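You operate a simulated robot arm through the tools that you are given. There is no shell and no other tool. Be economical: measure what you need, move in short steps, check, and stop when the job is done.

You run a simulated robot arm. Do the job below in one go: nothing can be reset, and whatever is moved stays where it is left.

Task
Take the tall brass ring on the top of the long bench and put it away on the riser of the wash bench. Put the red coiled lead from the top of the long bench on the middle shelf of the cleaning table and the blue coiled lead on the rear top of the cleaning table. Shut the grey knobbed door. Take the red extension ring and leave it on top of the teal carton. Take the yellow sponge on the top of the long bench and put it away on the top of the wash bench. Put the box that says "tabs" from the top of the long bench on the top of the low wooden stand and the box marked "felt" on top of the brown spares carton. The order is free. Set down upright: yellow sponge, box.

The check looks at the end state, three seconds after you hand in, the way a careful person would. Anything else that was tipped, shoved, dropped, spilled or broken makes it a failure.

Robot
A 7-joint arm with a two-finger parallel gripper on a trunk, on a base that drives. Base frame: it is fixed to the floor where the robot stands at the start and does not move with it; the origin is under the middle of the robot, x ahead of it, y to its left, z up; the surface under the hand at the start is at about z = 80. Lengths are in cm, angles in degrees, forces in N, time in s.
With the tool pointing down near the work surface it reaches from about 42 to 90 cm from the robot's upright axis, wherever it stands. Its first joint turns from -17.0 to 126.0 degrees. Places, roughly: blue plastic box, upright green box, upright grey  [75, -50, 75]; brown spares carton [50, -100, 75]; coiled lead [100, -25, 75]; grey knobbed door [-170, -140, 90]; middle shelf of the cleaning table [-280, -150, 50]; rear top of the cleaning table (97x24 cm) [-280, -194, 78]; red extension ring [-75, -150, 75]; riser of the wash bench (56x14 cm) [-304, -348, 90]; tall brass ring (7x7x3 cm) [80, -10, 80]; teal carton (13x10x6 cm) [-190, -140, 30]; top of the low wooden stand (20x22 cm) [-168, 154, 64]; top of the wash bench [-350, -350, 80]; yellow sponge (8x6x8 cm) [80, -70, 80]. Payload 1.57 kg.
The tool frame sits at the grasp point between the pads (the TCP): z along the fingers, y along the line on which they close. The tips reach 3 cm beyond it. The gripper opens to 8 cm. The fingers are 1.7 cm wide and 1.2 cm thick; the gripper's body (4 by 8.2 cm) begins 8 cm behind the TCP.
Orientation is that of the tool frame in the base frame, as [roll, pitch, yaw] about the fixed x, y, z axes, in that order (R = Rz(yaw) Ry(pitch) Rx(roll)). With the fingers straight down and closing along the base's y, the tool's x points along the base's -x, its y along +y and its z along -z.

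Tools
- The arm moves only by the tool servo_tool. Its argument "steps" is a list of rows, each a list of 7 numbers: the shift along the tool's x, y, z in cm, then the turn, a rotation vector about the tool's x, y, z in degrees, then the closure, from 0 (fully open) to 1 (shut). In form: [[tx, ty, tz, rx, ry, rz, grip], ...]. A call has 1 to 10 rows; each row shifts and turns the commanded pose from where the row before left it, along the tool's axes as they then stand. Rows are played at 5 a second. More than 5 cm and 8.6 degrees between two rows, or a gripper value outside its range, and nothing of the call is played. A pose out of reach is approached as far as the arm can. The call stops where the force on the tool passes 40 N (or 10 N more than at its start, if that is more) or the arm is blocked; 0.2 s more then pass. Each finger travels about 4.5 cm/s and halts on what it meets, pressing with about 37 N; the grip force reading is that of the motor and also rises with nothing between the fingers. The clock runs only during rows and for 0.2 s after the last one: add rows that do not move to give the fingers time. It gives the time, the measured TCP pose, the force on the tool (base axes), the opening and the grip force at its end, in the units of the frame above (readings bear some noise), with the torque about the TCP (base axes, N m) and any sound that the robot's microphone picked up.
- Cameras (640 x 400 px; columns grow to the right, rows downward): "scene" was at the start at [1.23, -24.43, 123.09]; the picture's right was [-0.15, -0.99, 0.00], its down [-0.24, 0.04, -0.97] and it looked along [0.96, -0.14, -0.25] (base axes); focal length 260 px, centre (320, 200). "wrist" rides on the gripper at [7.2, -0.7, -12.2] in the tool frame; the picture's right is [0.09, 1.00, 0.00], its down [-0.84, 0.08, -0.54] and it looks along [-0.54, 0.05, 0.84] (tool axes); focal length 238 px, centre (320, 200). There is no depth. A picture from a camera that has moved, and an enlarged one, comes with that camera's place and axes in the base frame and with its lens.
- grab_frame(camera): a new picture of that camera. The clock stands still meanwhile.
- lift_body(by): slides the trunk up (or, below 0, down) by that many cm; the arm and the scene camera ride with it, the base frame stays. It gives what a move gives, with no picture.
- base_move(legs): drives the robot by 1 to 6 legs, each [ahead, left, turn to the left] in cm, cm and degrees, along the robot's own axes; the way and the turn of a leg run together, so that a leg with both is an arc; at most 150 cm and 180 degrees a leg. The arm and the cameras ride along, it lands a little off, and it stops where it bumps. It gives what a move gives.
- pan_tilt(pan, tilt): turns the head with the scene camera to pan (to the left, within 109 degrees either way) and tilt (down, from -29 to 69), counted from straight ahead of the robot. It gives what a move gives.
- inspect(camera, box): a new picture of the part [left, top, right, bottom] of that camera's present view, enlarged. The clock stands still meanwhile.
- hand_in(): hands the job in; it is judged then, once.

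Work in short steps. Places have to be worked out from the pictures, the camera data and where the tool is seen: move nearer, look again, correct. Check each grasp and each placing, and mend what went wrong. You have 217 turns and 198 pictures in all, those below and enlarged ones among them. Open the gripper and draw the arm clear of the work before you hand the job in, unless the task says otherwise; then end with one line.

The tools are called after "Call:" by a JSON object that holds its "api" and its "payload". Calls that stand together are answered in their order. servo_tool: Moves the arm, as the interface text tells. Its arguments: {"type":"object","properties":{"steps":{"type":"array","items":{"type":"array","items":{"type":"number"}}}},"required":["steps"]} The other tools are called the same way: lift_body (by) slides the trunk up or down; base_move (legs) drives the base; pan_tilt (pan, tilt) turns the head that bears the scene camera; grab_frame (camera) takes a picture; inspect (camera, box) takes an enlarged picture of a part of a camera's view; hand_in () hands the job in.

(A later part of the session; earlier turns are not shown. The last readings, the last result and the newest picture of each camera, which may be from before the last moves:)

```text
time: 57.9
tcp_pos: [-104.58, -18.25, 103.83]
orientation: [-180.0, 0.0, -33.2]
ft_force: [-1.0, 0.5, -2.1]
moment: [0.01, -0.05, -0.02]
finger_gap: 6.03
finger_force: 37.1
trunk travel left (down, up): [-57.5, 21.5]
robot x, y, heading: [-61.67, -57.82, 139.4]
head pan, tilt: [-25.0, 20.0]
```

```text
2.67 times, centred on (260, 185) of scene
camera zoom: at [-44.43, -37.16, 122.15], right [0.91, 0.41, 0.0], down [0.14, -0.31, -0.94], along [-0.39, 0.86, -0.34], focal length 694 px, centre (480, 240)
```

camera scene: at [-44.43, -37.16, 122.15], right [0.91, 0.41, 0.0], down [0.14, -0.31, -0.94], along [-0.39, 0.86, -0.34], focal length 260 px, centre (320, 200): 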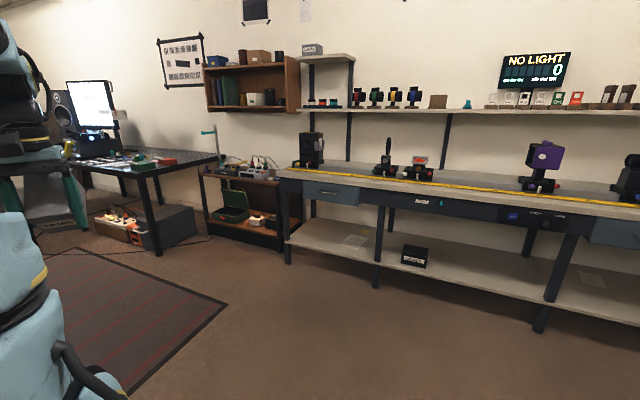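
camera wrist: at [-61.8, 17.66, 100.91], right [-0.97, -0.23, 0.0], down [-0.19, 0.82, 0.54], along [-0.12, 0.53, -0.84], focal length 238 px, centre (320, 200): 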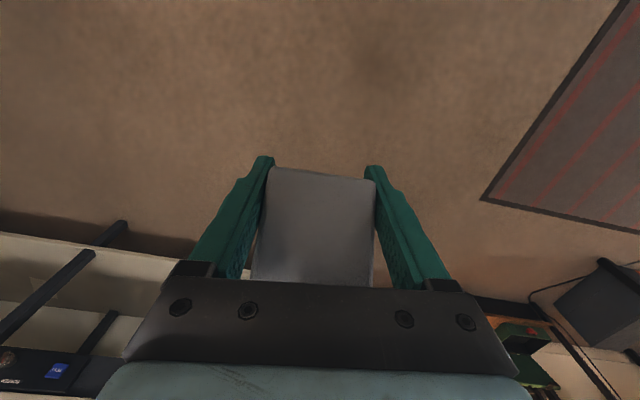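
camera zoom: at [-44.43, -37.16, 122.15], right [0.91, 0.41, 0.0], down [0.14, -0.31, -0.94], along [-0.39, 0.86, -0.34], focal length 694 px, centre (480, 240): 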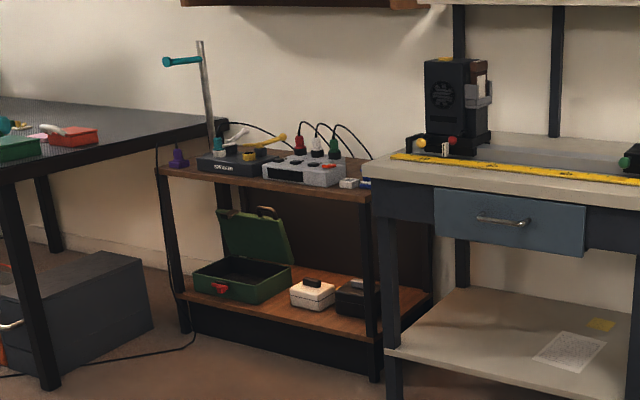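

The stand top (x≈-245…-160, y≥133) has equipment at the back-left; the free part is the right end. I drive to about (-168, 62), facing +y, in two legs.

Call:
{"api": "base_move", "payload": {"legs": [[0, 0, -49.5], [60, 107, 0], [55, 0, 0]]}}

Call:
{"api": "pan_tilt", "payload": {"pan": 0, "tilt": 35}}

Call:
{"api": "grab_frame", "payload": {"camera": "scene"}}

Call:
{"api": "grab_frame", "payload": {"camera": "wrist"}}

```text
time: 69.0
tcp_pos: [-174.54, 113.55, 103.89]
orientation: [179.9, 0.0, -78.5]
ft_force: [0.1, -0.2, -3.1]
moment: [-0.1, -0.01, 0.05]
finger_gap: 5.98
finger_force: 36.9
trunk travel left (down, up): [-57.5, 21.5]
robot x, y, heading: [-172.48, 55.12, 94.3]
head pan, tilt: [-25.0, 20.0]
```

```text
time: 69.9
tcp_pos: [-174.58, 113.52, 103.95]
orientation: [179.9, 0.0, -78.5]
ft_force: [0.3, 0.3, -2.5]
moment: [-0.08, -0.02, -0.02]
finger_gap: 5.99
finger_force: 36.9
trunk travel left (down, up): [-57.5, 21.5]
robot x, y, heading: [-172.15, 55.23, 93.8]
head pan, tilt: [0.0, 35.0]
```

```text
160 pictures are left
camera scene: at [-149.57, 57.58, 119.77], right [1.0, 0.07, 0.0], down [0.04, -0.57, -0.82], along [-0.05, 0.82, -0.57], focal length 260 px, centre (320, 200)
```

scene: 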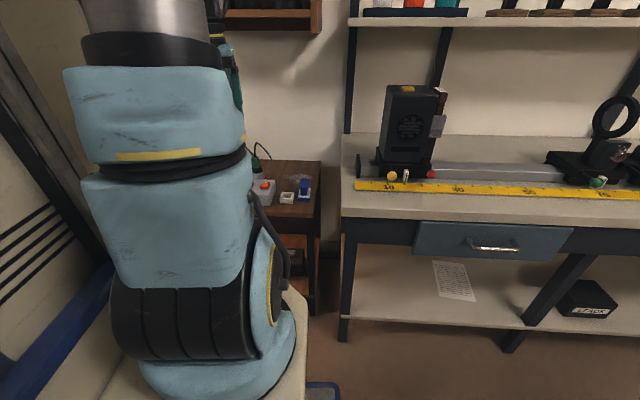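

```text
159 pictures are left
camera wrist: at [-172.31, 106.59, 115.99], right [-0.96, -0.29, 0.0], down [-0.24, 0.8, 0.54], along [-0.16, 0.52, -0.84], focal length 238 px, centre (320, 200)
```

wrist: 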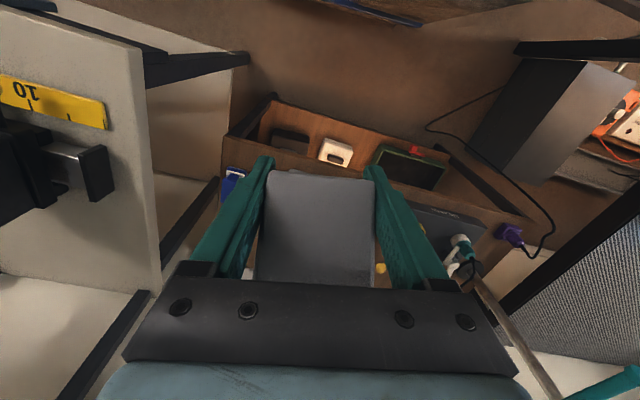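

Call:
{"api": "inspect", "payload": {"camera": "scene", "box": [220, 130, 360, 260]}}

Call:
{"api": "inspect", "payload": {"camera": "wrist", "box": [160, 80, 560, 330]}}

```text
3.08 times, centred on (290, 195) of scene
camera zoom: at [-149.57, 57.58, 119.77], right [1.0, 0.07, 0.0], down [0.04, -0.57, -0.82], along [-0.05, 0.82, -0.57], focal length 800 px, centre (412, 215)
```

zoom: 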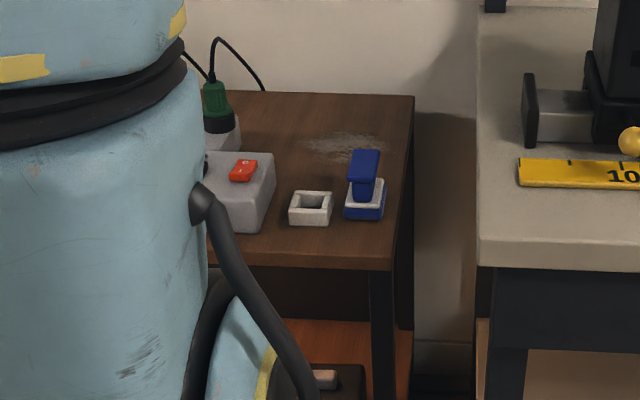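

```text
1.60 times, centred on (360, 205) of wrist
camera zoom: at [-172.31, 106.59, 115.99], right [-0.96, -0.29, 0.0], down [-0.24, 0.8, 0.54], along [-0.16, 0.52, -0.84], focal length 381 px, centre (256, 192)
```

zoom: 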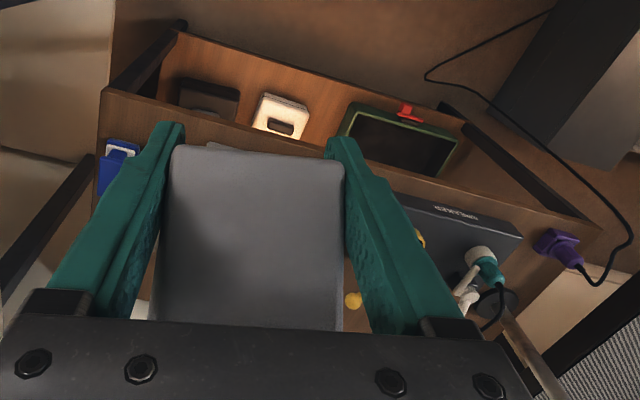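

There's a free patch around (-166,155) behind the small plugs. I flip the tool about its axis by ~168° so that I can later pitch the box upright with the fingers pointing forward; first half now.

Call:
{"api": "servo_tool", "payload": {"steps": [[0, 0, 0, 0, 0, -8.4, 0.5], [0, 0, 0, 0, 0, -8.4, 0.5], [0, 0, 0, 0, 0, -8.4, 0.5], [0, 0, 0, 0, 0, -8.4, 0.5], [0, 0, 0, 0, 0, -8.4, 0.5], [0, 0, 0, 0, 0, -8.4, 0.5], [0, 0, 0, 0, 0, -8.4, 0.5], [0, 0, 0, 0, 0, -8.4, 0.5], [0, 0, 0, 0, 0, -8.4, 0.5], [0, 0, 0, 0, 0, -8.4, 0.5]]}}

```text
time: 72.1
tcp_pos: [-174.53, 113.44, 103.86]
orientation: [-180.0, 0.0, 5.6]
ft_force: [-0.2, 0.2, -2.0]
moment: [-0.01, -0.09, 0.0]
finger_gap: 5.98
finger_force: 36.8
trunk travel left (down, up): [-57.5, 21.5]
robot x, y, heading: [-172.47, 55.26, 93.9]
head pan, tilt: [0.0, 35.0]
```

Call:
{"api": "servo_tool", "payload": {"steps": [[0, 0, 0, 0, 0, -8.4, 0.5], [0, 0, 0, 0, 0, -8.4, 0.5], [0, 0, 0, 0, 0, -8.4, 0.5], [0, 0, 0, 0, 0, -8.4, 0.5], [0, 0, 0, 0, 0, -8.4, 0.5], [0, 0, 0, 0, 0, -8.4, 0.5], [0, 0, 0, 0, 0, -8.4, 0.5], [0, 0, 0, 0, 0, -8.4, 0.5], [0, 0, 0, 0, 0, -8.4, 0.5], [0, 0, 0, 0, 0, -8.4, 0.5]]}}

```text
time: 74.3
tcp_pos: [-174.59, 113.6, 103.83]
orientation: [180.0, 0.0, 89.6]
ft_force: [-0.5, 0.3, -2.8]
moment: [0.12, -0.01, 0.0]
finger_gap: 5.97
finger_force: 37.0
trunk travel left (down, up): [-57.5, 21.5]
robot x, y, heading: [-172.54, 54.75, 93.8]
head pan, tilt: [0.0, 35.0]
```

Flip done. Now I pitch +49° about the tool y so the box comes upright, while moving a little forward.

Call:
{"api": "servo_tool", "payload": {"steps": [[1, 0, 0, 0, 8.2, 0, 0.5], [1, 0, 0, 0, 8.2, 0, 0.5], [1, 0, 0, 0, 8.2, 0, 0.5], [1, 0, 0, 0, 8.2, 0, 0.5], [1, 0, 0, 0, 8.2, 0, 0.5], [1, 0, 0, 0, 8, 0, 0.5], [0, 0, 0, 0, 0, 0, 0.5]]}}

Call:
{"api": "grab_frame", "payload": {"camera": "wrist"}}

Call:
{"api": "grab_frame", "payload": {"camera": "scene"}}

```text
time: 75.9
tcp_pos: [-174.42, 118.92, 105.86]
orientation: [-179.9, -49.0, 89.6]
ft_force: [-0.2, -1.0, -1.6]
moment: [0.06, 0.0, 0.01]
finger_gap: 5.99
finger_force: 37.4
trunk travel left (down, up): [-57.5, 21.5]
robot x, y, heading: [-172.63, 55.6, 94.0]
head pan, tilt: [0.0, 35.0]
```

```text
156 pictures are left
camera wrist: at [-175.04, 114.47, 119.21], right [1.0, 0.05, 0.07], down [0.07, -0.96, -0.28], along [0.05, 0.28, -0.96], focal length 238 px, centre (320, 200)
```

wrist: 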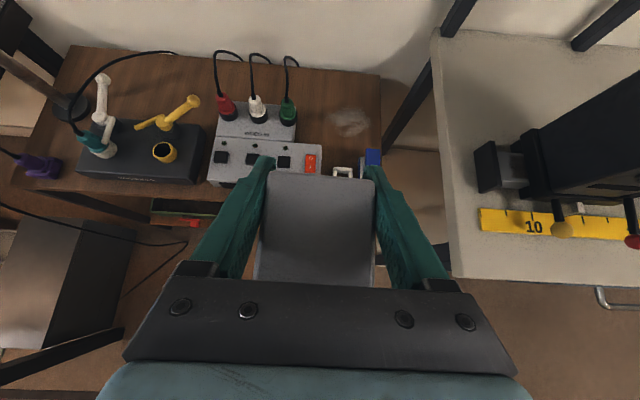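

```text
155 pictures are left
camera scene: at [-149.58, 57.58, 119.77], right [1.0, 0.07, 0.0], down [0.04, -0.57, -0.82], along [-0.06, 0.82, -0.57], focal length 260 px, centre (320, 200)
```

scene: 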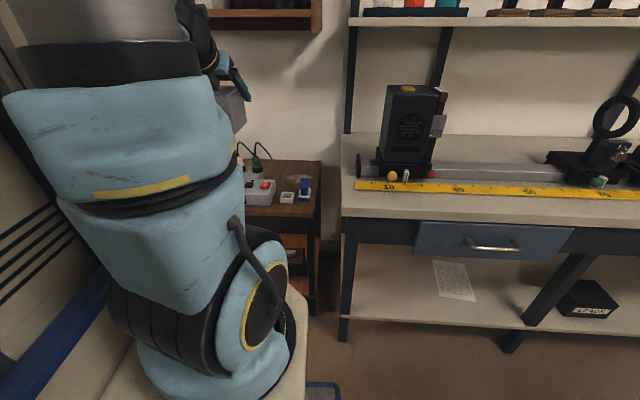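

Now part of the box is visible to the scene camera; I enlarge it to judge its tilt.

Call:
{"api": "inspect", "payload": {"camera": "scene", "box": [180, 30, 270, 150]}}

Call:
{"api": "inspect", "payload": {"camera": "wrist", "box": [160, 20, 480, 220]}}

```text
3.33 times, centred on (225, 90) of scene
camera zoom: at [-149.58, 57.58, 119.77], right [1.0, 0.07, 0.0], down [0.04, -0.57, -0.82], along [-0.06, 0.82, -0.57], focal length 867 px, centre (637, 567)
```

zoom: 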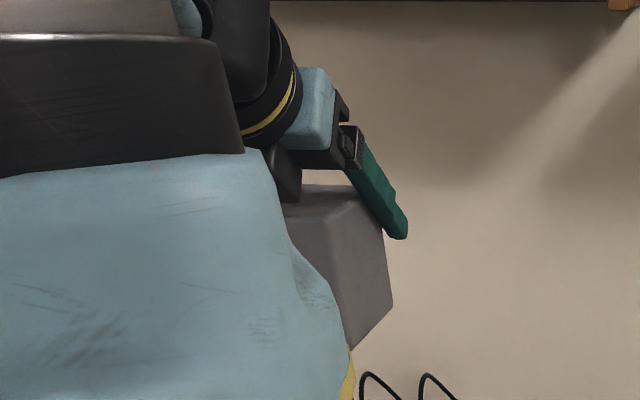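

```text
2.00 times, centred on (320, 120) of wrist
camera zoom: at [-175.04, 114.47, 119.21], right [1.0, 0.05, 0.07], down [0.07, -0.96, -0.28], along [0.05, 0.28, -0.96], focal length 477 px, centre (320, 360)
```

zoom: 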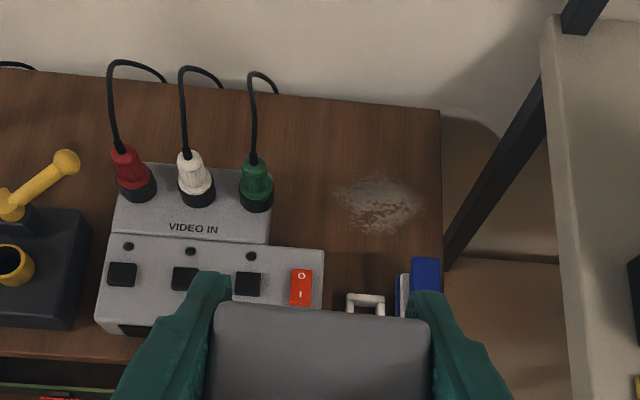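

The box's edges appear vertical within a few degrees. Target is the scuffed free patch at (-165.5,153). I drive forward 29 cm after straightening the heading.

Call:
{"api": "base_move", "payload": {"legs": [[0, 0, -4], [29, 0, 0]]}}

Call:
{"api": "grab_frame", "payload": {"camera": "wrist"}}

```text
time: 78.2
tcp_pos: [-169.35, 142.63, 105.59]
orientation: [-180.0, -48.8, 84.4]
ft_force: [0.0, -0.1, -2.4]
moment: [0.09, -0.03, 0.04]
finger_gap: 6.0
finger_force: 36.9
trunk travel left (down, up): [-57.5, 21.5]
robot x, y, heading: [-172.5, 78.91, 89.1]
head pan, tilt: [0.0, 35.0]
stopped in leg 2: the robot was blocked; the commanded pose is now the measured one
```

```text
152 pictures are left
camera wrist: at [-170.26, 138.19, 119.06], right [1.0, -0.04, 0.07], down [-0.02, -0.96, -0.27], along [0.08, 0.27, -0.96], focal length 238 px, centre (320, 200)
```

wrist: 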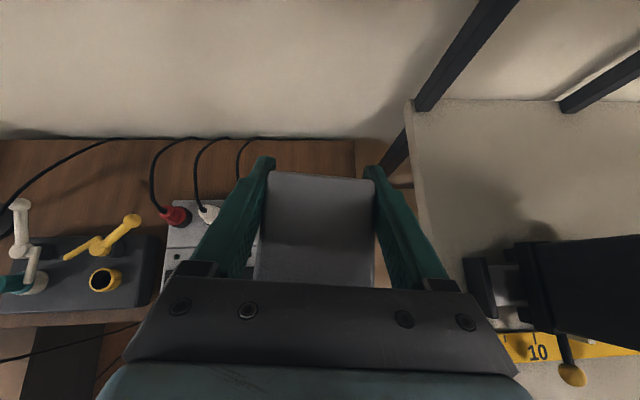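

Blocked 5 cm short, probably by the stand's foot. I back off 1 cm and do the rest with the arm: forward first, then down to z≈80.

Call:
{"api": "base_move", "payload": {"legs": [[-1, 0, 0]]}}

Call:
{"api": "servo_tool", "payload": {"steps": [[2.5, 0.59, 2.86, 0, 0, 0, 0.5], [2.5, 0.59, 2.86, 0, 0, 0, 0.5], [2.5, 0.59, 2.86, 0, 0, 0, 0.5], [2.5, 0.59, 2.86, 0, 0, 0, 0.5], [0, 0, 0, 0, 0, 0, 0.5]]}}

```text
time: 79.0
tcp_pos: [-169.32, 141.6, 105.67]
orientation: [-179.9, -48.8, 84.3]
ft_force: [0.1, -0.3, -2.3]
moment: [0.09, -0.01, 0.02]
finger_gap: 5.95
finger_force: 37.2
trunk travel left (down, up): [-57.5, 21.5]
robot x, y, heading: [-172.58, 78.1, 89.0]
head pan, tilt: [0.0, 35.0]
```

```text
time: 79.9
tcp_pos: [-165.83, 154.2, 105.82]
orientation: [-180.0, -48.6, 84.5]
ft_force: [6.7, -50.7, 8.3]
moment: [7.07, 0.94, 0.24]
finger_gap: 5.97
finger_force: 36.9
trunk travel left (down, up): [-57.5, 21.5]
robot x, y, heading: [-172.97, 77.7, 88.8]
head pan, tilt: [0.0, 35.0]
stopped in row 4: the force on the tool passed its limit at 119 N (the readings are from after the stop); the commanded pose is now the measured one
```

The force and moment show the camera or wrist touched the wall shelf (its bottom is at z≈120). I back off at once, then descend before going forward.

Call:
{"api": "servo_tool", "payload": {"steps": [[-2.5, -0.59, -2.86, 0, 0, 0, 0.5], [-2.5, -0.59, -2.86, 0, 0, 0, 0.5], [0, 0, 0, 0, 0, 0, 0.5]]}}

Call:
{"api": "grab_frame", "payload": {"camera": "wrist"}}

Call:
{"api": "pan_tilt", "payload": {"pan": 10, "tilt": 5}}

Call:
{"api": "grab_frame", "payload": {"camera": "scene"}}

```text
time: 80.7
tcp_pos: [-167.98, 147.1, 105.69]
orientation: [-180.0, -48.2, 84.5]
ft_force: [0.1, 0.5, -1.6]
moment: [0.07, -0.01, 0.04]
finger_gap: 5.97
finger_force: 37.2
trunk travel left (down, up): [-57.5, 21.5]
robot x, y, heading: [-173.01, 78.12, 89.0]
head pan, tilt: [0.0, 35.0]
```

```text
151 pictures are left
camera wrist: at [-168.88, 142.76, 119.05], right [1.0, -0.03, 0.07], down [-0.01, -0.96, -0.26], along [0.08, 0.26, -0.96], focal length 238 px, centre (320, 200)
```

wrist: 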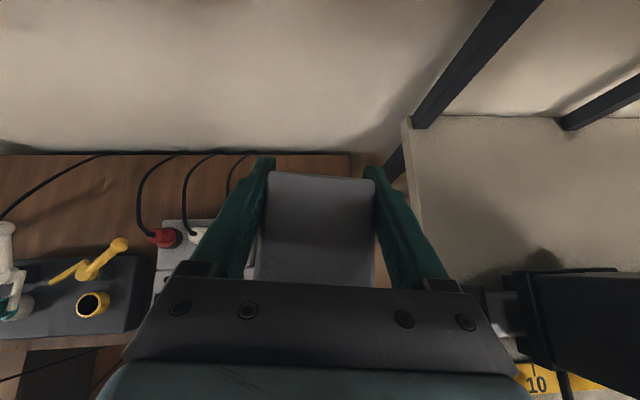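

```text
time: 81.7
tcp_pos: [-167.87, 147.09, 105.68]
orientation: [179.9, -48.3, 84.6]
ft_force: [0.0, 0.3, -1.7]
moment: [0.13, 0.01, -0.01]
finger_gap: 5.97
finger_force: 37.1
trunk travel left (down, up): [-57.5, 21.5]
robot x, y, heading: [-172.52, 77.86, 88.8]
head pan, tilt: [10.0, 5.0]
```

```text
150 pictures are left
camera scene: at [-151.48, 78.49, 124.58], right [0.99, 0.16, 0.0], down [0.01, -0.09, -1.0], along [-0.16, 0.98, -0.09], focal length 260 px, centre (320, 200)
```

scene: 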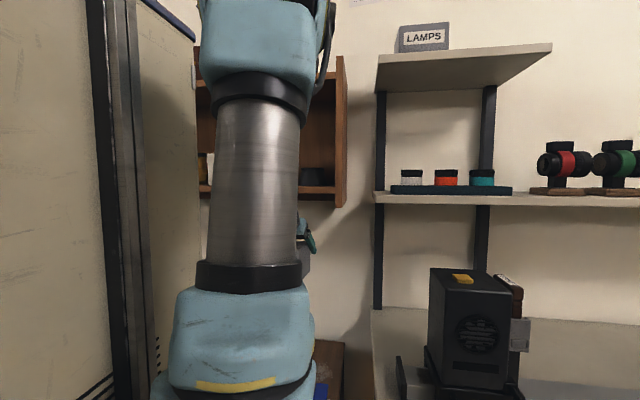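

Shelf unharmed as far as visible. I descend straight to z≈80.

Call:
{"api": "servo_tool", "payload": {"steps": [[-3.2, 0, 2.84, 0, 0, 0, 0.5], [-3.2, 0, 2.84, 0, 0, 0, 0.5], [-3.2, 0, 2.84, 0, 0, 0, 0.5], [-3.2, 0, 2.84, 0, 0, 0, 0.5], [-3.2, 0, 2.84, 0, 0, 0, 0.5], [-3.2, 0, 2.84, 0, 0, 0, 0.5], [0, 0, 0, 0, 0, 0, 0.5]]}}

Call:
{"api": "grab_frame", "payload": {"camera": "wrist"}}

```text
time: 83.3
tcp_pos: [-167.71, 146.83, 80.05]
orientation: [-180.0, -48.5, 84.7]
ft_force: [0.3, 0.4, -2.0]
moment: [0.07, 0.01, 0.01]
finger_gap: 5.97
finger_force: 37.1
trunk travel left (down, up): [-57.5, 21.5]
robot x, y, heading: [-172.97, 78.05, 89.0]
head pan, tilt: [10.0, 5.0]
```

```text
149 pictures are left
camera wrist: at [-168.65, 142.49, 93.47], right [1.0, -0.03, 0.07], down [-0.01, -0.96, -0.27], along [0.08, 0.26, -0.96], focal length 238 px, centre (320, 200)
```

wrist: 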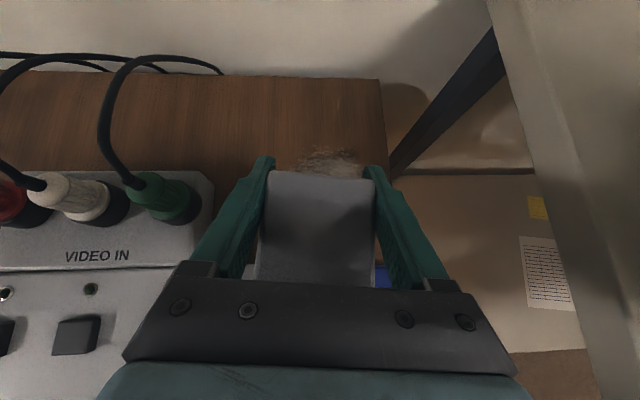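

Box lane is clear between the video box (x≈-178) and stand edge (-157). I go forward 9 cm, then lower to just above the surface.

Call:
{"api": "servo_tool", "payload": {"steps": [[1.97, -0.29, 2.24, 0, 0, 0, 0.5], [1.97, -0.29, 2.24, 0, 0, 0, 0.5], [1.97, -0.29, 2.24, 0, 0, 0, 0.5], [-2.25, 0, 1.98, 0, 0, 0, 0.5], [-2.25, 0, 1.98, 0, 0, 0, 0.5], [0, 0, 0, 0, 0, 0, 0.5]]}}

Call:
{"api": "grab_frame", "payload": {"camera": "wrist"}}

```text
time: 84.7
tcp_pos: [-167.83, 155.98, 73.8]
orientation: [179.9, -48.4, 84.6]
ft_force: [-0.5, 0.4, -1.5]
moment: [0.08, -0.03, 0.02]
finger_gap: 5.94
finger_force: 37.0
trunk travel left (down, up): [-57.5, 21.5]
robot x, y, heading: [-172.64, 78.04, 88.8]
head pan, tilt: [10.0, 5.0]
```

```text
148 pictures are left
camera wrist: at [-168.68, 151.68, 87.27], right [1.0, -0.03, 0.07], down [-0.01, -0.96, -0.27], along [0.08, 0.26, -0.96], focal length 238 px, centre (320, 200)
```

wrist: 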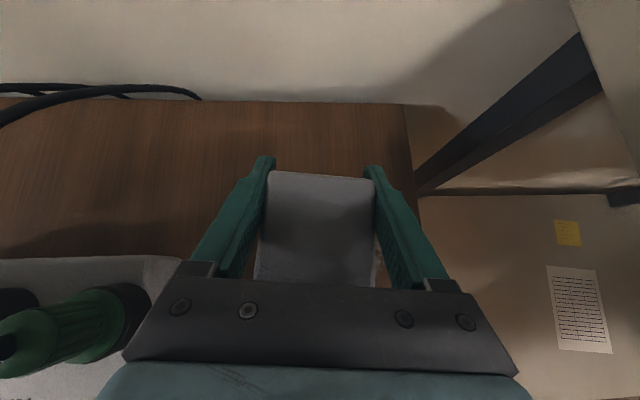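

Good clearance. I lower in small steps until contact.

Call:
{"api": "servo_tool", "payload": {"steps": [[-0.9, 0, 0.8, 0, 0, 0, 0.5], [-0.38, 0, 0.33, 0, 0, 0, 0.5], [-0.38, 0, 0.33, 0, 0, 0, 0.5], [0, 0, 0, 0, 0, 0, 0.5]]}}

```text
time: 85.7
tcp_pos: [-167.79, 155.96, 71.63]
orientation: [179.8, -48.3, 84.5]
ft_force: [0.3, 0.7, -1.6]
moment: [0.1, -0.01, -0.01]
finger_gap: 5.98
finger_force: 37.4
trunk travel left (down, up): [-57.5, 21.5]
robot x, y, heading: [-172.44, 78.14, 88.7]
head pan, tilt: [10.0, 5.0]
```

Call:
{"api": "servo_tool", "payload": {"steps": [[-0.25, 0, 0.22, 0, 0, 0, 0.5], [-0.25, 0, 0.22, 0, 0, 0, 0.5], [0, 0, 0, 0, 0, 0, 0.5]]}}

```text
time: 86.5
tcp_pos: [-167.77, 155.98, 71.11]
orientation: [179.9, -48.4, 84.6]
ft_force: [0.7, -0.2, -1.5]
moment: [0.12, -0.01, -0.01]
finger_gap: 5.98
finger_force: 36.7
trunk travel left (down, up): [-57.5, 21.5]
robot x, y, heading: [-172.88, 77.93, 88.8]
head pan, tilt: [10.0, 5.0]
```

Call:
{"api": "servo_tool", "payload": {"steps": [[-0.25, 0, 0.22, 0, 0, 0, 0.5], [-0.25, 0, 0.22, 0, 0, 0, 0.5], [0, 0, 0, 0, 0, 0, 0.5]]}}

```text
time: 87.3
tcp_pos: [-167.85, 155.87, 70.19]
orientation: [180.0, -48.0, 84.5]
ft_force: [-2.0, -1.0, 19.9]
moment: [-0.51, 0.3, -0.05]
finger_gap: 5.97
finger_force: 10.3
trunk travel left (down, up): [-57.5, 21.5]
robot x, y, heading: [-172.62, 77.9, 89.2]
head pan, tilt: [10.0, 5.0]
```

Contact 20 N with the load near the box's centre. I relax 0.2 cm, open, and withdraw along the finger axis.

Call:
{"api": "servo_tool", "payload": {"steps": [[0.15, 0, -0.13, 0, 0, 0, 0.5], [0, 0, 0, 0, 0, 0, 0], [0, 0, 0, 0, 0, 0, 0], [0, 0, 0, 0, 0, 0, 0], [0, 0, -2, 0, 0, 0, 0], [0, 0, -4, 0, 0, 0, 0], [0, 0, -4, 0, 0, 0, 0], [0, 0, 0, 0, 0, 0, 0]]}}

Call:
{"api": "grab_frame", "payload": {"camera": "wrist"}}

```text
time: 89.1
tcp_pos: [-168.69, 148.24, 77.49]
orientation: [179.9, -48.4, 84.5]
ft_force: [0.6, -0.4, 0.0]
moment: [-0.04, 0.03, 0.01]
finger_gap: 7.99
finger_force: 0.0
trunk travel left (down, up): [-57.5, 21.5]
robot x, y, heading: [-172.73, 78.12, 88.9]
head pan, tilt: [10.0, 5.0]
```

```text
147 pictures are left
camera wrist: at [-169.65, 143.9, 90.82], right [1.0, -0.03, 0.07], down [-0.01, -0.96, -0.27], along [0.08, 0.26, -0.96], focal length 238 px, centre (320, 200)
```

wrist: 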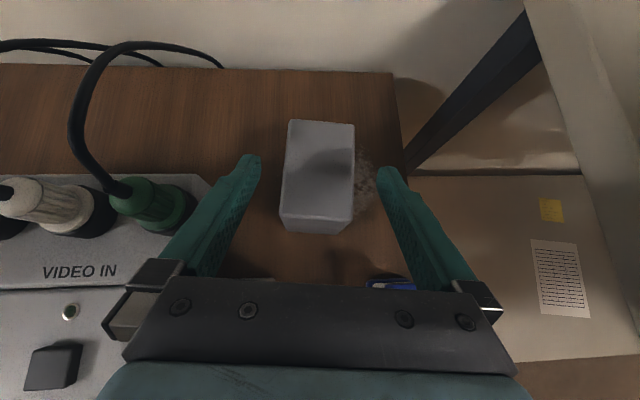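

Tabs stands upright on the stand. I rise, then back away.

Call:
{"api": "servo_tool", "payload": {"steps": [[3, 0, -2.6, 0, 0, 0, 0], [3, 0, -2.6, 0, 0, 0, 0], [0, 0, 0, 0, 0, 0, 0]]}}

Call:
{"api": "base_move", "payload": {"legs": [[-60, 0, 0]]}}

Call:
{"api": "servo_tool", "payload": {"steps": [[0, 0, -2, 0, -8, 8, 0], [0, 0, -2, 0, -8, 0, 0], [0, 0, -2, 0, -8, 0, 0], [0, 0, -2, 0, -8, 0, 0], [0, 0, -2, 0, -8, 0, 0], [0, 0, -2, 0, -8, 0, 0], [0, 0, 0, 0, 0, 0, 0]]}}

```text
time: 89.9
tcp_pos: [-168.56, 148.5, 85.38]
orientation: [180.0, -48.4, 84.5]
ft_force: [-0.9, -0.2, 0.3]
moment: [0.01, 0.0, 0.02]
finger_gap: 8.03
finger_force: 0.1
trunk travel left (down, up): [-57.5, 21.5]
robot x, y, heading: [-172.83, 77.62, 89.2]
head pan, tilt: [10.0, 5.0]
```

```text
time: 93.2
tcp_pos: [-170.25, 88.89, 85.37]
orientation: [179.9, -48.4, 85.3]
ft_force: [-0.7, 0.4, -0.2]
moment: [-0.01, -0.02, 0.04]
finger_gap: 8.02
finger_force: 0.0
trunk travel left (down, up): [-57.5, 21.5]
robot x, y, heading: [-173.96, 18.29, 89.6]
head pan, tilt: [10.0, 5.0]
```

```text
refused: row 1 steps farther than a row can; nothing moved
```

I straighten the tool (rotation limit is on the combined turn) and raise it.

Call:
{"api": "servo_tool", "payload": {"steps": [[0, 0, -2, 0, -8.1, 0, 0], [0, 0, -2, 0, -8.1, 0, 0], [0, 0, -3, 0, -8.1, 0, 0], [0, 0, -3, 0, -8.1, 0, 0], [0, 0, -4, 0, -8, 0, 0], [0, 0, -4, 0, -8, 0, 0], [0, 0, -4, 0, 0, 0, 0], [0, 0, -4, 0, 0, 0, 0], [0, 0, 0, 0, 0, 0, 0]]}}

Call:
{"api": "servo_tool", "payload": {"steps": [[0, 0, 0, 0, 0, 8.5, 0], [0, 0, 0, 0, 0, 8.5, 0], [0, 0, 0, 0, 0, 8.5, 0], [0, 0, 0, 0, 0, 8.5, 0], [0, 0, 0, 0, 0, 8.5, 0], [0, 0, 0, 0, 0, 8.5, 0], [0, 0, 0, 0, 0, 8.5, 0], [0, 0, 0, 0, 0, 8.5, 0], [0, 0, 0, 0, 0, 8.5, 0], [0, 0, 0, 0, 0, 8.5, 0]]}}

Call:
{"api": "servo_tool", "payload": {"steps": [[0, 0, 0, 0, 0, 8.5, 0], [0, 0, 0, 0, 0, 8.5, 0], [0, 0, 0, 0, 0, 8.5, 0], [0, 0, 0, 0, 0, 8.5, 0], [0, 0, 0, 0, 0, 8.5, 0], [0, 0, 0, 0, 0, 8.5, 0], [0, 0, 0, 0, 0, 8.5, 0], [0, 0, 0, 0, 0, 8.5, 0], [0, 0, 0, 0, 0, 8.5, 0], [0, 0, 0, 0, 0, 8.5, 0]]}}

```text
time: 95.2
tcp_pos: [-171.0, 81.88, 109.0]
orientation: [-180.0, 0.1, 85.2]
ft_force: [-0.2, 0.5, 1.0]
moment: [-0.01, 0.01, -0.03]
finger_gap: 7.99
finger_force: 0.2
trunk travel left (down, up): [-57.5, 21.5]
robot x, y, heading: [-173.52, 18.11, 89.6]
head pan, tilt: [10.0, 5.0]
```

```text
time: 97.4
tcp_pos: [-170.85, 81.7, 109.32]
orientation: [179.9, 0.0, 0.1]
ft_force: [-0.3, 0.5, 0.0]
moment: [0.01, -0.03, 0.03]
finger_gap: 7.99
finger_force: 0.1
trunk travel left (down, up): [-57.5, 21.5]
robot x, y, heading: [-172.81, 18.05, 89.7]
head pan, tilt: [10.0, 5.0]
```

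```text
time: 99.6
tcp_pos: [-170.88, 81.67, 109.42]
orientation: [180.0, 0.0, -84.9]
ft_force: [0.3, -0.4, -0.1]
moment: [0.02, -0.05, 0.01]
finger_gap: 8.03
finger_force: 0.2
trunk travel left (down, up): [-57.5, 21.5]
robot x, y, heading: [-173.25, 18.14, 89.7]
head pan, tilt: [10.0, 5.0]
```

Next I turn to face the lens/cleaning tables and survey them.

Call:
{"api": "base_move", "payload": {"legs": [[0, 0, -178]]}}

Call:
{"api": "pan_tilt", "payload": {"pan": 0, "tilt": 20}}

Call:
{"api": "grab_frame", "payload": {"camera": "scene"}}

Call:
{"api": "pan_tilt", "payload": {"pan": -60, "tilt": 20}}

Call:
{"api": "grab_frame", "payload": {"camera": "scene"}}

```text
time: 107.3
tcp_pos: [-175.13, -45.09, 109.35]
orientation: [-180.0, -0.1, 96.4]
ft_force: [1.1, 0.3, -0.2]
moment: [0.0, 0.0, 0.0]
finger_gap: 7.98
finger_force: 0.1
trunk travel left (down, up): [-57.5, 21.5]
robot x, y, heading: [-173.41, 18.41, -89.1]
head pan, tilt: [10.0, 5.0]
```

```text
time: 108.1
tcp_pos: [-174.93, -45.13, 109.26]
orientation: [180.0, -0.1, 96.5]
ft_force: [-0.3, 1.2, -0.1]
moment: [-0.04, 0.03, 0.04]
finger_gap: 7.98
finger_force: 0.1
trunk travel left (down, up): [-57.5, 21.5]
robot x, y, heading: [-173.52, 18.35, -89.0]
head pan, tilt: [0.0, 20.0]
```

```text
146 pictures are left
camera scene: at [-196.54, 16.6, 122.16], right [-1.0, -0.02, 0.0], down [-0.01, 0.34, -0.94], along [0.01, -0.94, -0.34], focal length 260 px, centre (320, 200)
```

scene: 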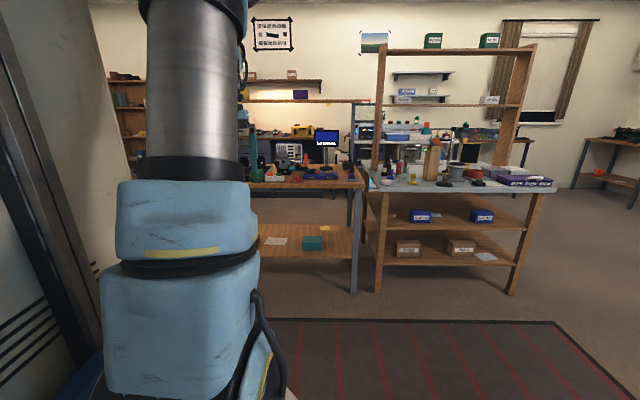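

```text
time: 109.4
tcp_pos: [-174.97, -45.15, 109.41]
orientation: [180.0, -0.1, 96.5]
ft_force: [-0.6, -0.2, 0.9]
moment: [0.0, 0.02, -0.02]
finger_gap: 8.01
finger_force: 0.0
trunk travel left (down, up): [-57.5, 21.5]
robot x, y, heading: [-173.46, 17.89, -89.2]
head pan, tilt: [-60.0, 20.0]
```

```text
145 pictures are left
camera scene: at [-204.68, 21.13, 122.15], right [-0.51, 0.86, 0.0], down [0.29, 0.18, -0.94], along [-0.81, -0.48, -0.34], focal length 260 px, centre (320, 200)
```

scene: 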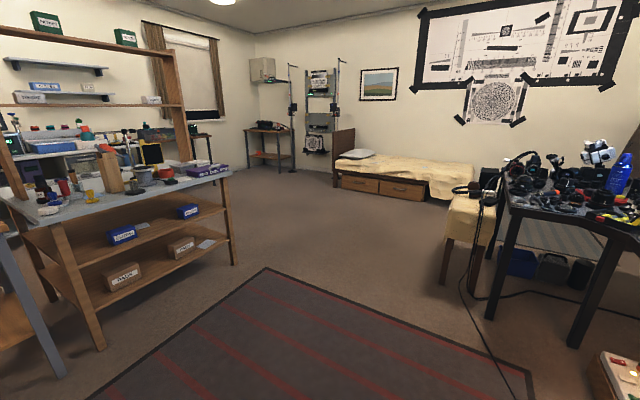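

Call:
{"api": "pan_tilt", "payload": {"pan": 15, "tilt": 20}}

Call:
{"api": "inspect", "payload": {"camera": "scene", "box": [300, 60, 640, 272]}}

Call:
{"api": "pan_tilt", "payload": {"pan": -15, "tilt": 20}}

Call:
{"api": "inspect", "payload": {"camera": "scene", "box": [130, 20, 530, 270]}}

```text
time: 110.9
tcp_pos: [-174.97, -45.21, 109.38]
orientation: [179.9, 0.1, 96.4]
ft_force: [-0.8, -0.3, 0.2]
moment: [0.0, 0.0, -0.01]
finger_gap: 8.01
finger_force: 0.0
trunk travel left (down, up): [-57.5, 21.5]
robot x, y, heading: [-174.24, 18.13, -89.1]
head pan, tilt: [15.0, 20.0]
```

```text
1.88 times, centred on (470, 166) of scene
camera zoom: at [-194.15, 16.96, 122.15], right [-0.96, -0.27, 0.0], down [-0.09, 0.33, -0.94], along [0.26, -0.9, -0.34], focal length 490 px, centre (38, 264)
```

zoom: 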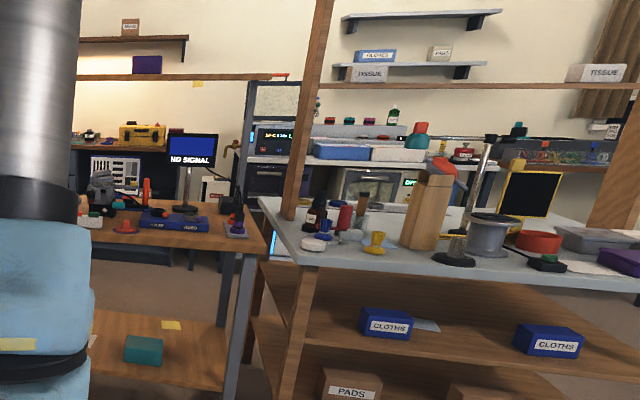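

```text
time: 111.8
tcp_pos: [-174.93, -45.12, 109.39]
orientation: [-180.0, 0.0, 96.4]
ft_force: [-0.1, 0.3, 0.5]
moment: [0.01, 0.0, 0.0]
finger_gap: 8.0
finger_force: 0.0
trunk travel left (down, up): [-57.5, 21.5]
robot x, y, heading: [-173.71, 18.19, -88.7]
head pan, tilt: [-15.0, 20.0]
```

```text
1.60 times, centred on (330, 145) of scene
camera zoom: at [-198.95, 16.88, 122.15], right [-0.97, 0.24, 0.0], down [0.08, 0.33, -0.94], along [-0.23, -0.91, -0.34], focal length 416 px, centre (304, 288)
```

zoom: 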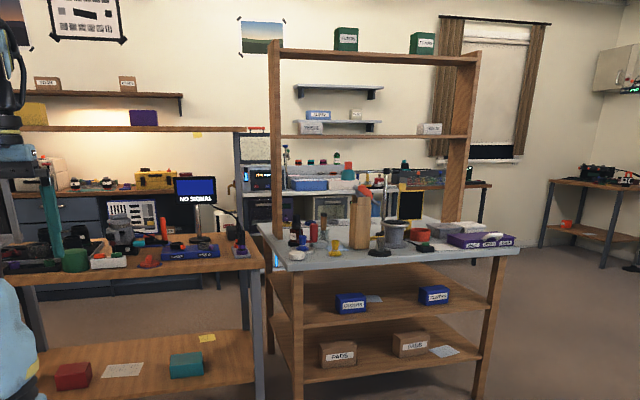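

The door should be on the lens table around (-170,-140). I drive closer to see it.

Call:
{"api": "base_move", "payload": {"legs": [[30, 30, 0]]}}

Call:
{"api": "pan_tilt", "payload": {"pan": 0, "tilt": 25}}

Call:
{"api": "grab_frame", "payload": {"camera": "scene"}}

Call:
{"api": "inspect", "payload": {"camera": "scene", "box": [230, 80, 470, 230]}}

```text
time: 114.5
tcp_pos: [-144.99, -75.43, 109.35]
orientation: [180.0, -0.1, 96.2]
ft_force: [-0.5, 0.4, -0.3]
moment: [-0.01, -0.01, -0.04]
finger_gap: 8.0
finger_force: 0.1
trunk travel left (down, up): [-57.5, 21.5]
robot x, y, heading: [-143.32, -11.65, -89.5]
head pan, tilt: [-15.0, 20.0]
```

```text
time: 115.2
tcp_pos: [-145.08, -75.45, 109.38]
orientation: [180.0, 0.1, 96.1]
ft_force: [-0.2, 0.7, 0.5]
moment: [-0.02, -0.01, -0.01]
finger_gap: 8.01
finger_force: 0.0
trunk travel left (down, up): [-57.5, 21.5]
robot x, y, heading: [-143.11, -11.74, -89.6]
head pan, tilt: [0.0, 25.0]
```

```text
142 pictures are left
camera scene: at [-166.36, -13.46, 121.35], right [-1.0, -0.01, 0.0], down [0.0, 0.42, -0.91], along [0.01, -0.91, -0.42], focal length 260 px, centre (320, 200)
```

scene: 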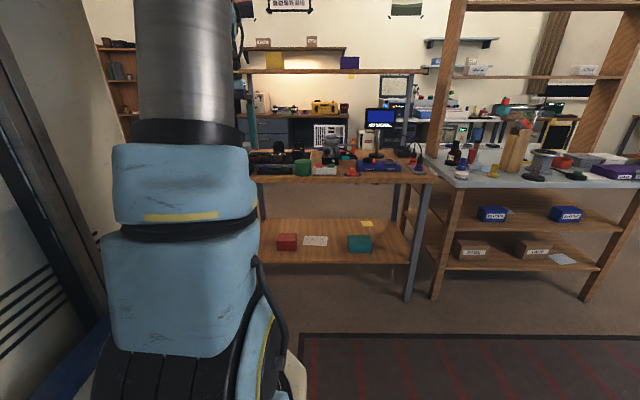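

```text
2.67 times, centred on (350, 155) of scene
camera zoom: at [-166.36, -13.46, 121.35], right [-1.0, -0.01, 0.0], down [0.0, 0.42, -0.91], along [0.01, -0.91, -0.42], focal length 694 px, centre (240, 320)
```

zoom: 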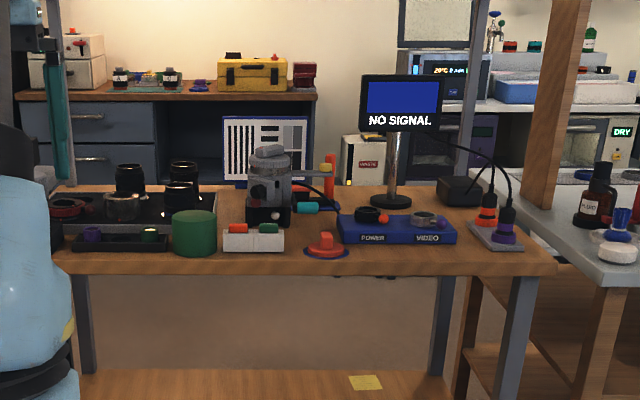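

Call:
{"api": "inspect", "payload": {"camera": "scene", "box": [305, 128, 369, 168]}}

```text
10.00 times, centred on (337, 148) of scene
camera zoom: at [-166.36, -13.46, 121.35], right [-1.0, -0.01, 0.0], down [0.0, 0.42, -0.91], along [0.01, -0.91, -0.42], focal length 2600 px, centre (150, 720)
```

zoom: 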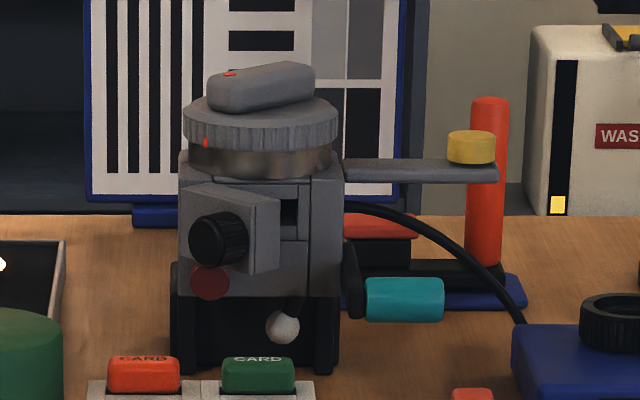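

The grey device at about (-170,-148) has a small ajar front door with a black knob. I drive closer and view it from the wrist camera.

Call:
{"api": "base_move", "payload": {"legs": [[48, -22, 0]]}}

Call:
{"api": "grab_frame", "payload": {"camera": "wrist"}}

Call:
{"api": "grab_frame", "payload": {"camera": "scene"}}

```text
time: 118.2
tcp_pos: [-167.08, -122.92, 109.32]
orientation: [180.0, -0.1, 95.5]
ft_force: [0.0, -1.0, -0.7]
moment: [-0.02, -0.01, 0.02]
finger_gap: 8.01
finger_force: 0.0
trunk travel left (down, up): [-57.5, 21.5]
robot x, y, heading: [-164.98, -59.33, -89.7]
head pan, tilt: [0.0, 25.0]
```

```text
139 pictures are left
camera wrist: at [-168.32, -115.86, 121.5], right [0.98, 0.19, 0.0], down [0.16, -0.83, 0.54], along [0.1, -0.53, -0.84], focal length 238 px, centre (320, 200)
```

wrist: 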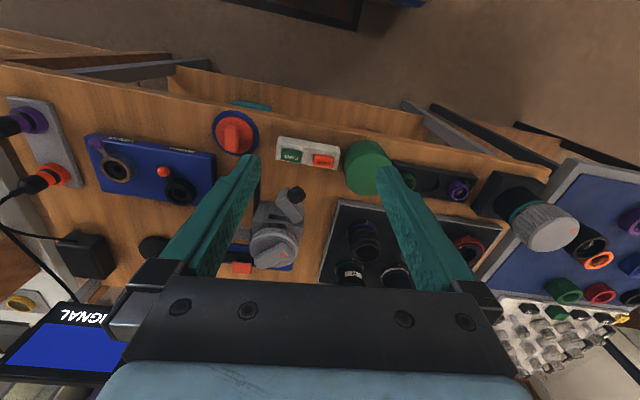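

```text
138 pictures are left
camera scene: at [-187.73, -60.69, 121.35], right [-1.0, 0.0, 0.0], down [0.0, 0.42, -0.91], along [0.0, -0.91, -0.42], focal length 260 px, centre (320, 200)
```

scene: 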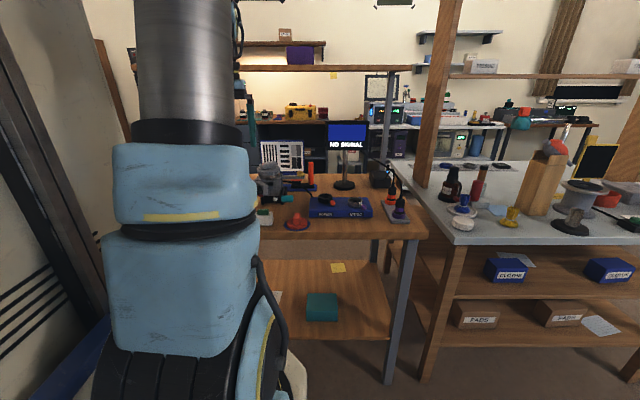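

Call:
{"api": "inspect", "payload": {"camera": "wrist", "box": [200, 110, 400, 290]}}

Call:
{"api": "inspect", "payload": {"camera": "scene", "box": [240, 140, 368, 220]}}

```text
2.22 times, centred on (300, 200) of wrist
camera zoom: at [-168.32, -115.86, 121.5], right [0.98, 0.19, 0.0], down [0.16, -0.83, 0.54], along [0.1, -0.53, -0.84], focal length 530 px, centre (364, 200)
```

zoom: 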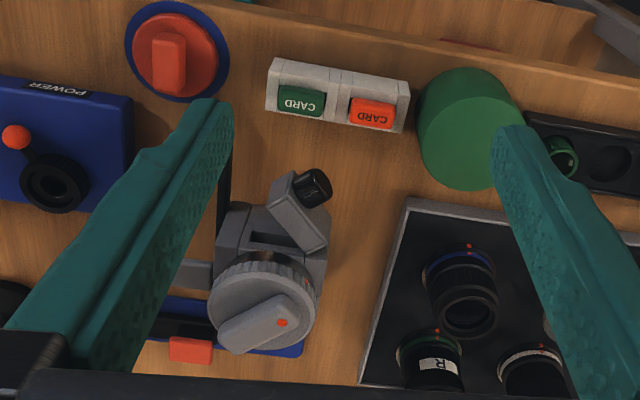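

```text
5.00 times, centred on (304, 180) of scene
camera zoom: at [-187.73, -60.69, 121.35], right [-1.0, 0.0, 0.0], down [0.0, 0.42, -0.91], along [0.0, -0.91, -0.42], focal length 1300 px, centre (400, 300)
```

zoom: 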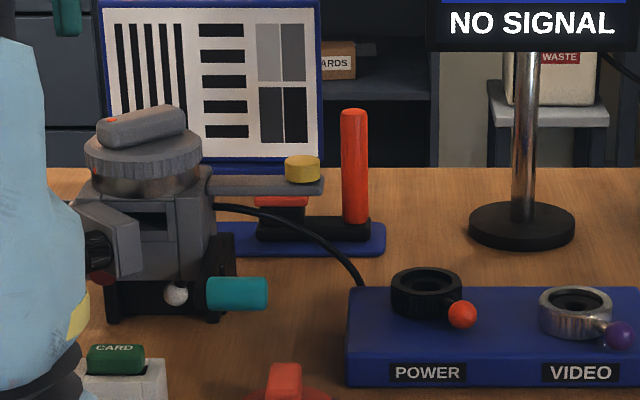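

The door slab is hinged at its +x side and open ~50°, free edge near (-170.3,-134.5), z 88–92. I close the gripper and bring the fingertips in front and above for another look.

Call:
{"api": "servo_tool", "payload": {"steps": [[-1.9, -1.1, 3, 0, 0, 0, 1], [-1.9, -1.1, 3, 0, 0, 0, 1], [0, 0, 3, 0, 0, 0, 1], [0, 0, 0, 0, 0, 0, 1], [0, 0, 0, 0, 0, 0, 1]]}}

Call:
{"api": "grab_frame", "payload": {"camera": "wrist"}}

```text
time: 119.5
tcp_pos: [-168.76, -126.85, 100.28]
orientation: [180.0, -0.1, 95.5]
ft_force: [0.5, 0.1, 0.6]
moment: [0.0, 0.03, -0.02]
finger_gap: 0.0
finger_force: 14.9
trunk travel left (down, up): [-57.5, 21.5]
robot x, y, heading: [-164.62, -59.76, -89.6]
head pan, tilt: [0.0, 25.0]
```

```text
135 pictures are left
camera wrist: at [-170.01, -119.85, 112.45], right [0.98, 0.19, 0.0], down [0.16, -0.83, 0.54], along [0.1, -0.53, -0.84], focal length 238 px, centre (320, 200)
```

wrist: 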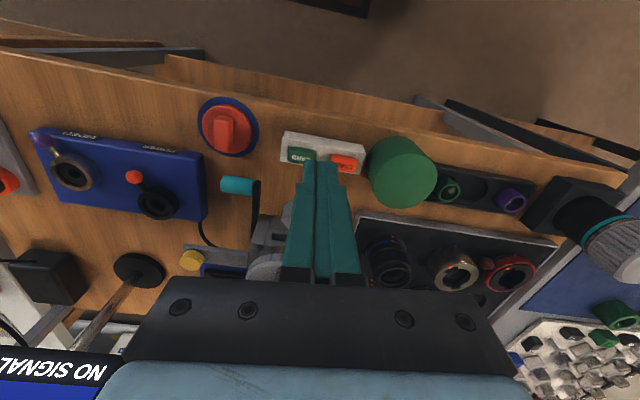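

Lower to tip height z≈88.5 in front of the door, shifting x by -0.5.

Call:
{"api": "servo_tool", "payload": {"steps": [[0, -0.5, 3, 0, 0, 0, 1], [0, 0, 3, 0, 0, 0, 1], [0, 0, 2.8, 0, 0, 0, 1], [-1.5, -0.15, 0, 0, 0, 0, 1], [-1.5, -0.15, 0, 0, 0, 0, 1], [0, 0, 0, 0, 0, 0, 1]]}}

Call:
{"api": "grab_frame", "payload": {"camera": "wrist"}}

Call:
{"api": "inspect", "payload": {"camera": "scene", "box": [230, 140, 294, 210]}}

```text
time: 120.8
tcp_pos: [-169.44, -130.07, 91.75]
orientation: [180.0, 0.1, 95.6]
ft_force: [-0.9, 0.3, 0.3]
moment: [0.01, -0.02, 0.01]
finger_gap: 0.0
finger_force: 21.5
trunk travel left (down, up): [-57.5, 21.5]
robot x, y, heading: [-164.58, -59.39, -89.9]
head pan, tilt: [0.0, 25.0]
```

```text
134 pictures are left
camera wrist: at [-170.64, -123.04, 103.83], right [0.98, 0.19, 0.0], down [0.16, -0.83, 0.54], along [0.1, -0.53, -0.84], focal length 238 px, centre (320, 200)
```

wrist: 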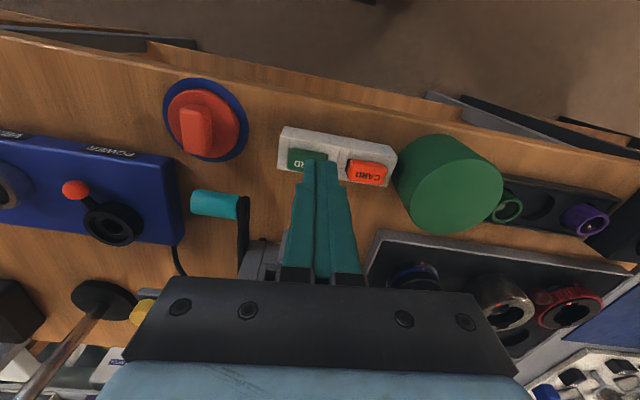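

```text
5.71 times, centred on (262, 175) of scene
camera zoom: at [-187.73, -60.69, 121.35], right [-1.0, 0.0, 0.0], down [0.0, 0.42, -0.91], along [0.0, -0.91, -0.42], focal length 1486 px, centre (651, 343)
```

zoom: 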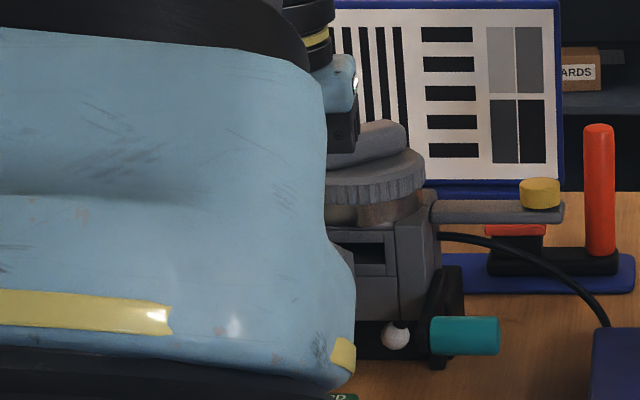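

I push gently along -y in small steps.

Call:
{"api": "servo_tool", "payload": {"steps": [[-0.8, -0.08, 0, 0, 0, 0, 1], [-0.8, -0.08, 0, 0, 0, 0, 1], [-0.8, -0.08, 0, 0, 0, 0, 1], [-0.8, -0.08, 0, 0, 0, 0, 1], [0, 0, 0, 0, 0, 0, 1]]}}

Call:
{"api": "inspect", "payload": {"camera": "wrist", "box": [200, 120, 400, 280]}}

```text
time: 122.0
tcp_pos: [-169.65, -133.15, 91.62]
orientation: [180.0, 0.0, 95.4]
ft_force: [1.1, -0.4, -0.3]
moment: [0.02, 0.0, 0.02]
finger_gap: 0.0
finger_force: 21.5
trunk travel left (down, up): [-57.5, 21.5]
robot x, y, heading: [-164.47, -59.77, -90.2]
head pan, tilt: [0.0, 25.0]
```

```text
2.50 times, centred on (300, 200) of wrist
camera zoom: at [-170.77, -126.1, 103.79], right [0.98, 0.19, 0.0], down [0.16, -0.83, 0.54], along [0.1, -0.53, -0.84], focal length 596 px, centre (370, 200)
```

zoom: 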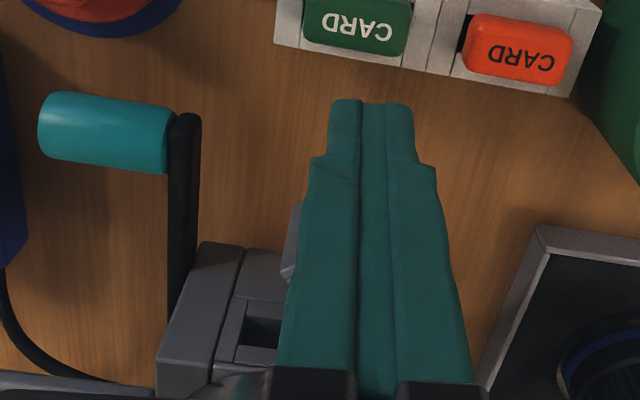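

Call:
{"api": "servo_tool", "payload": {"steps": [[-0.7, -0.07, 0, 0, 0, 0, 1], [-0.7, -0.07, 0, 0, 0, 0, 1], [0, 0, 0, 0, 0, 0, 1]]}}

Call:
{"api": "inspect", "payload": {"camera": "wrist", "box": [200, 120, 400, 280]}}

```text
time: 122.6
tcp_pos: [-169.56, -133.38, 91.55]
orientation: [-179.9, -1.1, 95.7]
ft_force: [-0.2, 17.4, 9.9]
moment: [0.25, -0.06, 0.15]
finger_gap: 0.0
finger_force: 21.0
trunk travel left (down, up): [-57.5, 21.5]
robot x, y, heading: [-164.56, -59.39, -90.2]
head pan, tilt: [0.0, 25.0]
stopped in row 2: the force on the tool passed its limit at 48 N (the readings are from after the stop); the commanded pose is now the measured one
```

```text
2.50 times, centred on (300, 200) of wrist
camera zoom: at [-170.68, -126.66, 103.88], right [0.98, 0.19, 0.0], down [0.16, -0.84, 0.53], along [0.1, -0.52, -0.85], focal length 596 px, centre (370, 200)
```

zoom: 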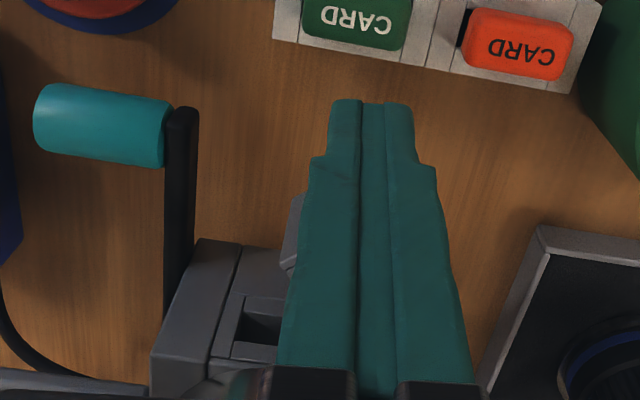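

Resistance of 48 N at the tips without the door moving much. I back off and look again at the door.

Call:
{"api": "servo_tool", "payload": {"steps": [[3, 0.3, 0, 0, 0, 0, 1], [4, 0.4, -2, 0, 0, 0, 1], [4, 0.4, -2, 0, 0, 0, 1], [4, 0.4, 0, 0, 0, 0, 0], [0, 0, 0, 0, 0, 0, 0], [0, 0, 0, 0, 0, 0, 0]]}}

Call:
{"api": "inspect", "payload": {"camera": "wrist", "box": [230, 150, 390, 290]}}

```text
time: 124.0
tcp_pos: [-169.5, -119.12, 95.58]
orientation: [-180.0, -0.9, 95.7]
ft_force: [0.0, 0.6, 0.3]
moment: [-0.02, 0.02, 0.0]
finger_gap: 6.8
finger_force: 0.0
trunk travel left (down, up): [-57.5, 21.5]
robot x, y, heading: [-164.66, -59.64, -90.1]
head pan, tilt: [0.0, 25.0]
```

```text
2.86 times, centred on (310, 220) of wrist
camera zoom: at [-170.79, -112.2, 107.78], right [0.98, 0.19, 0.0], down [0.16, -0.83, 0.53], along [0.1, -0.52, -0.85], focal length 681 px, centre (349, 143)
```

zoom: 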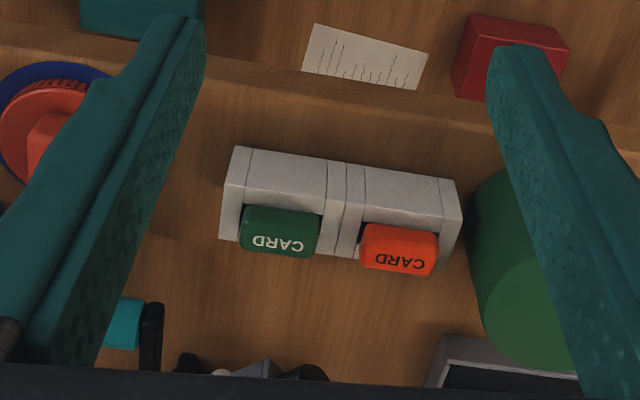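

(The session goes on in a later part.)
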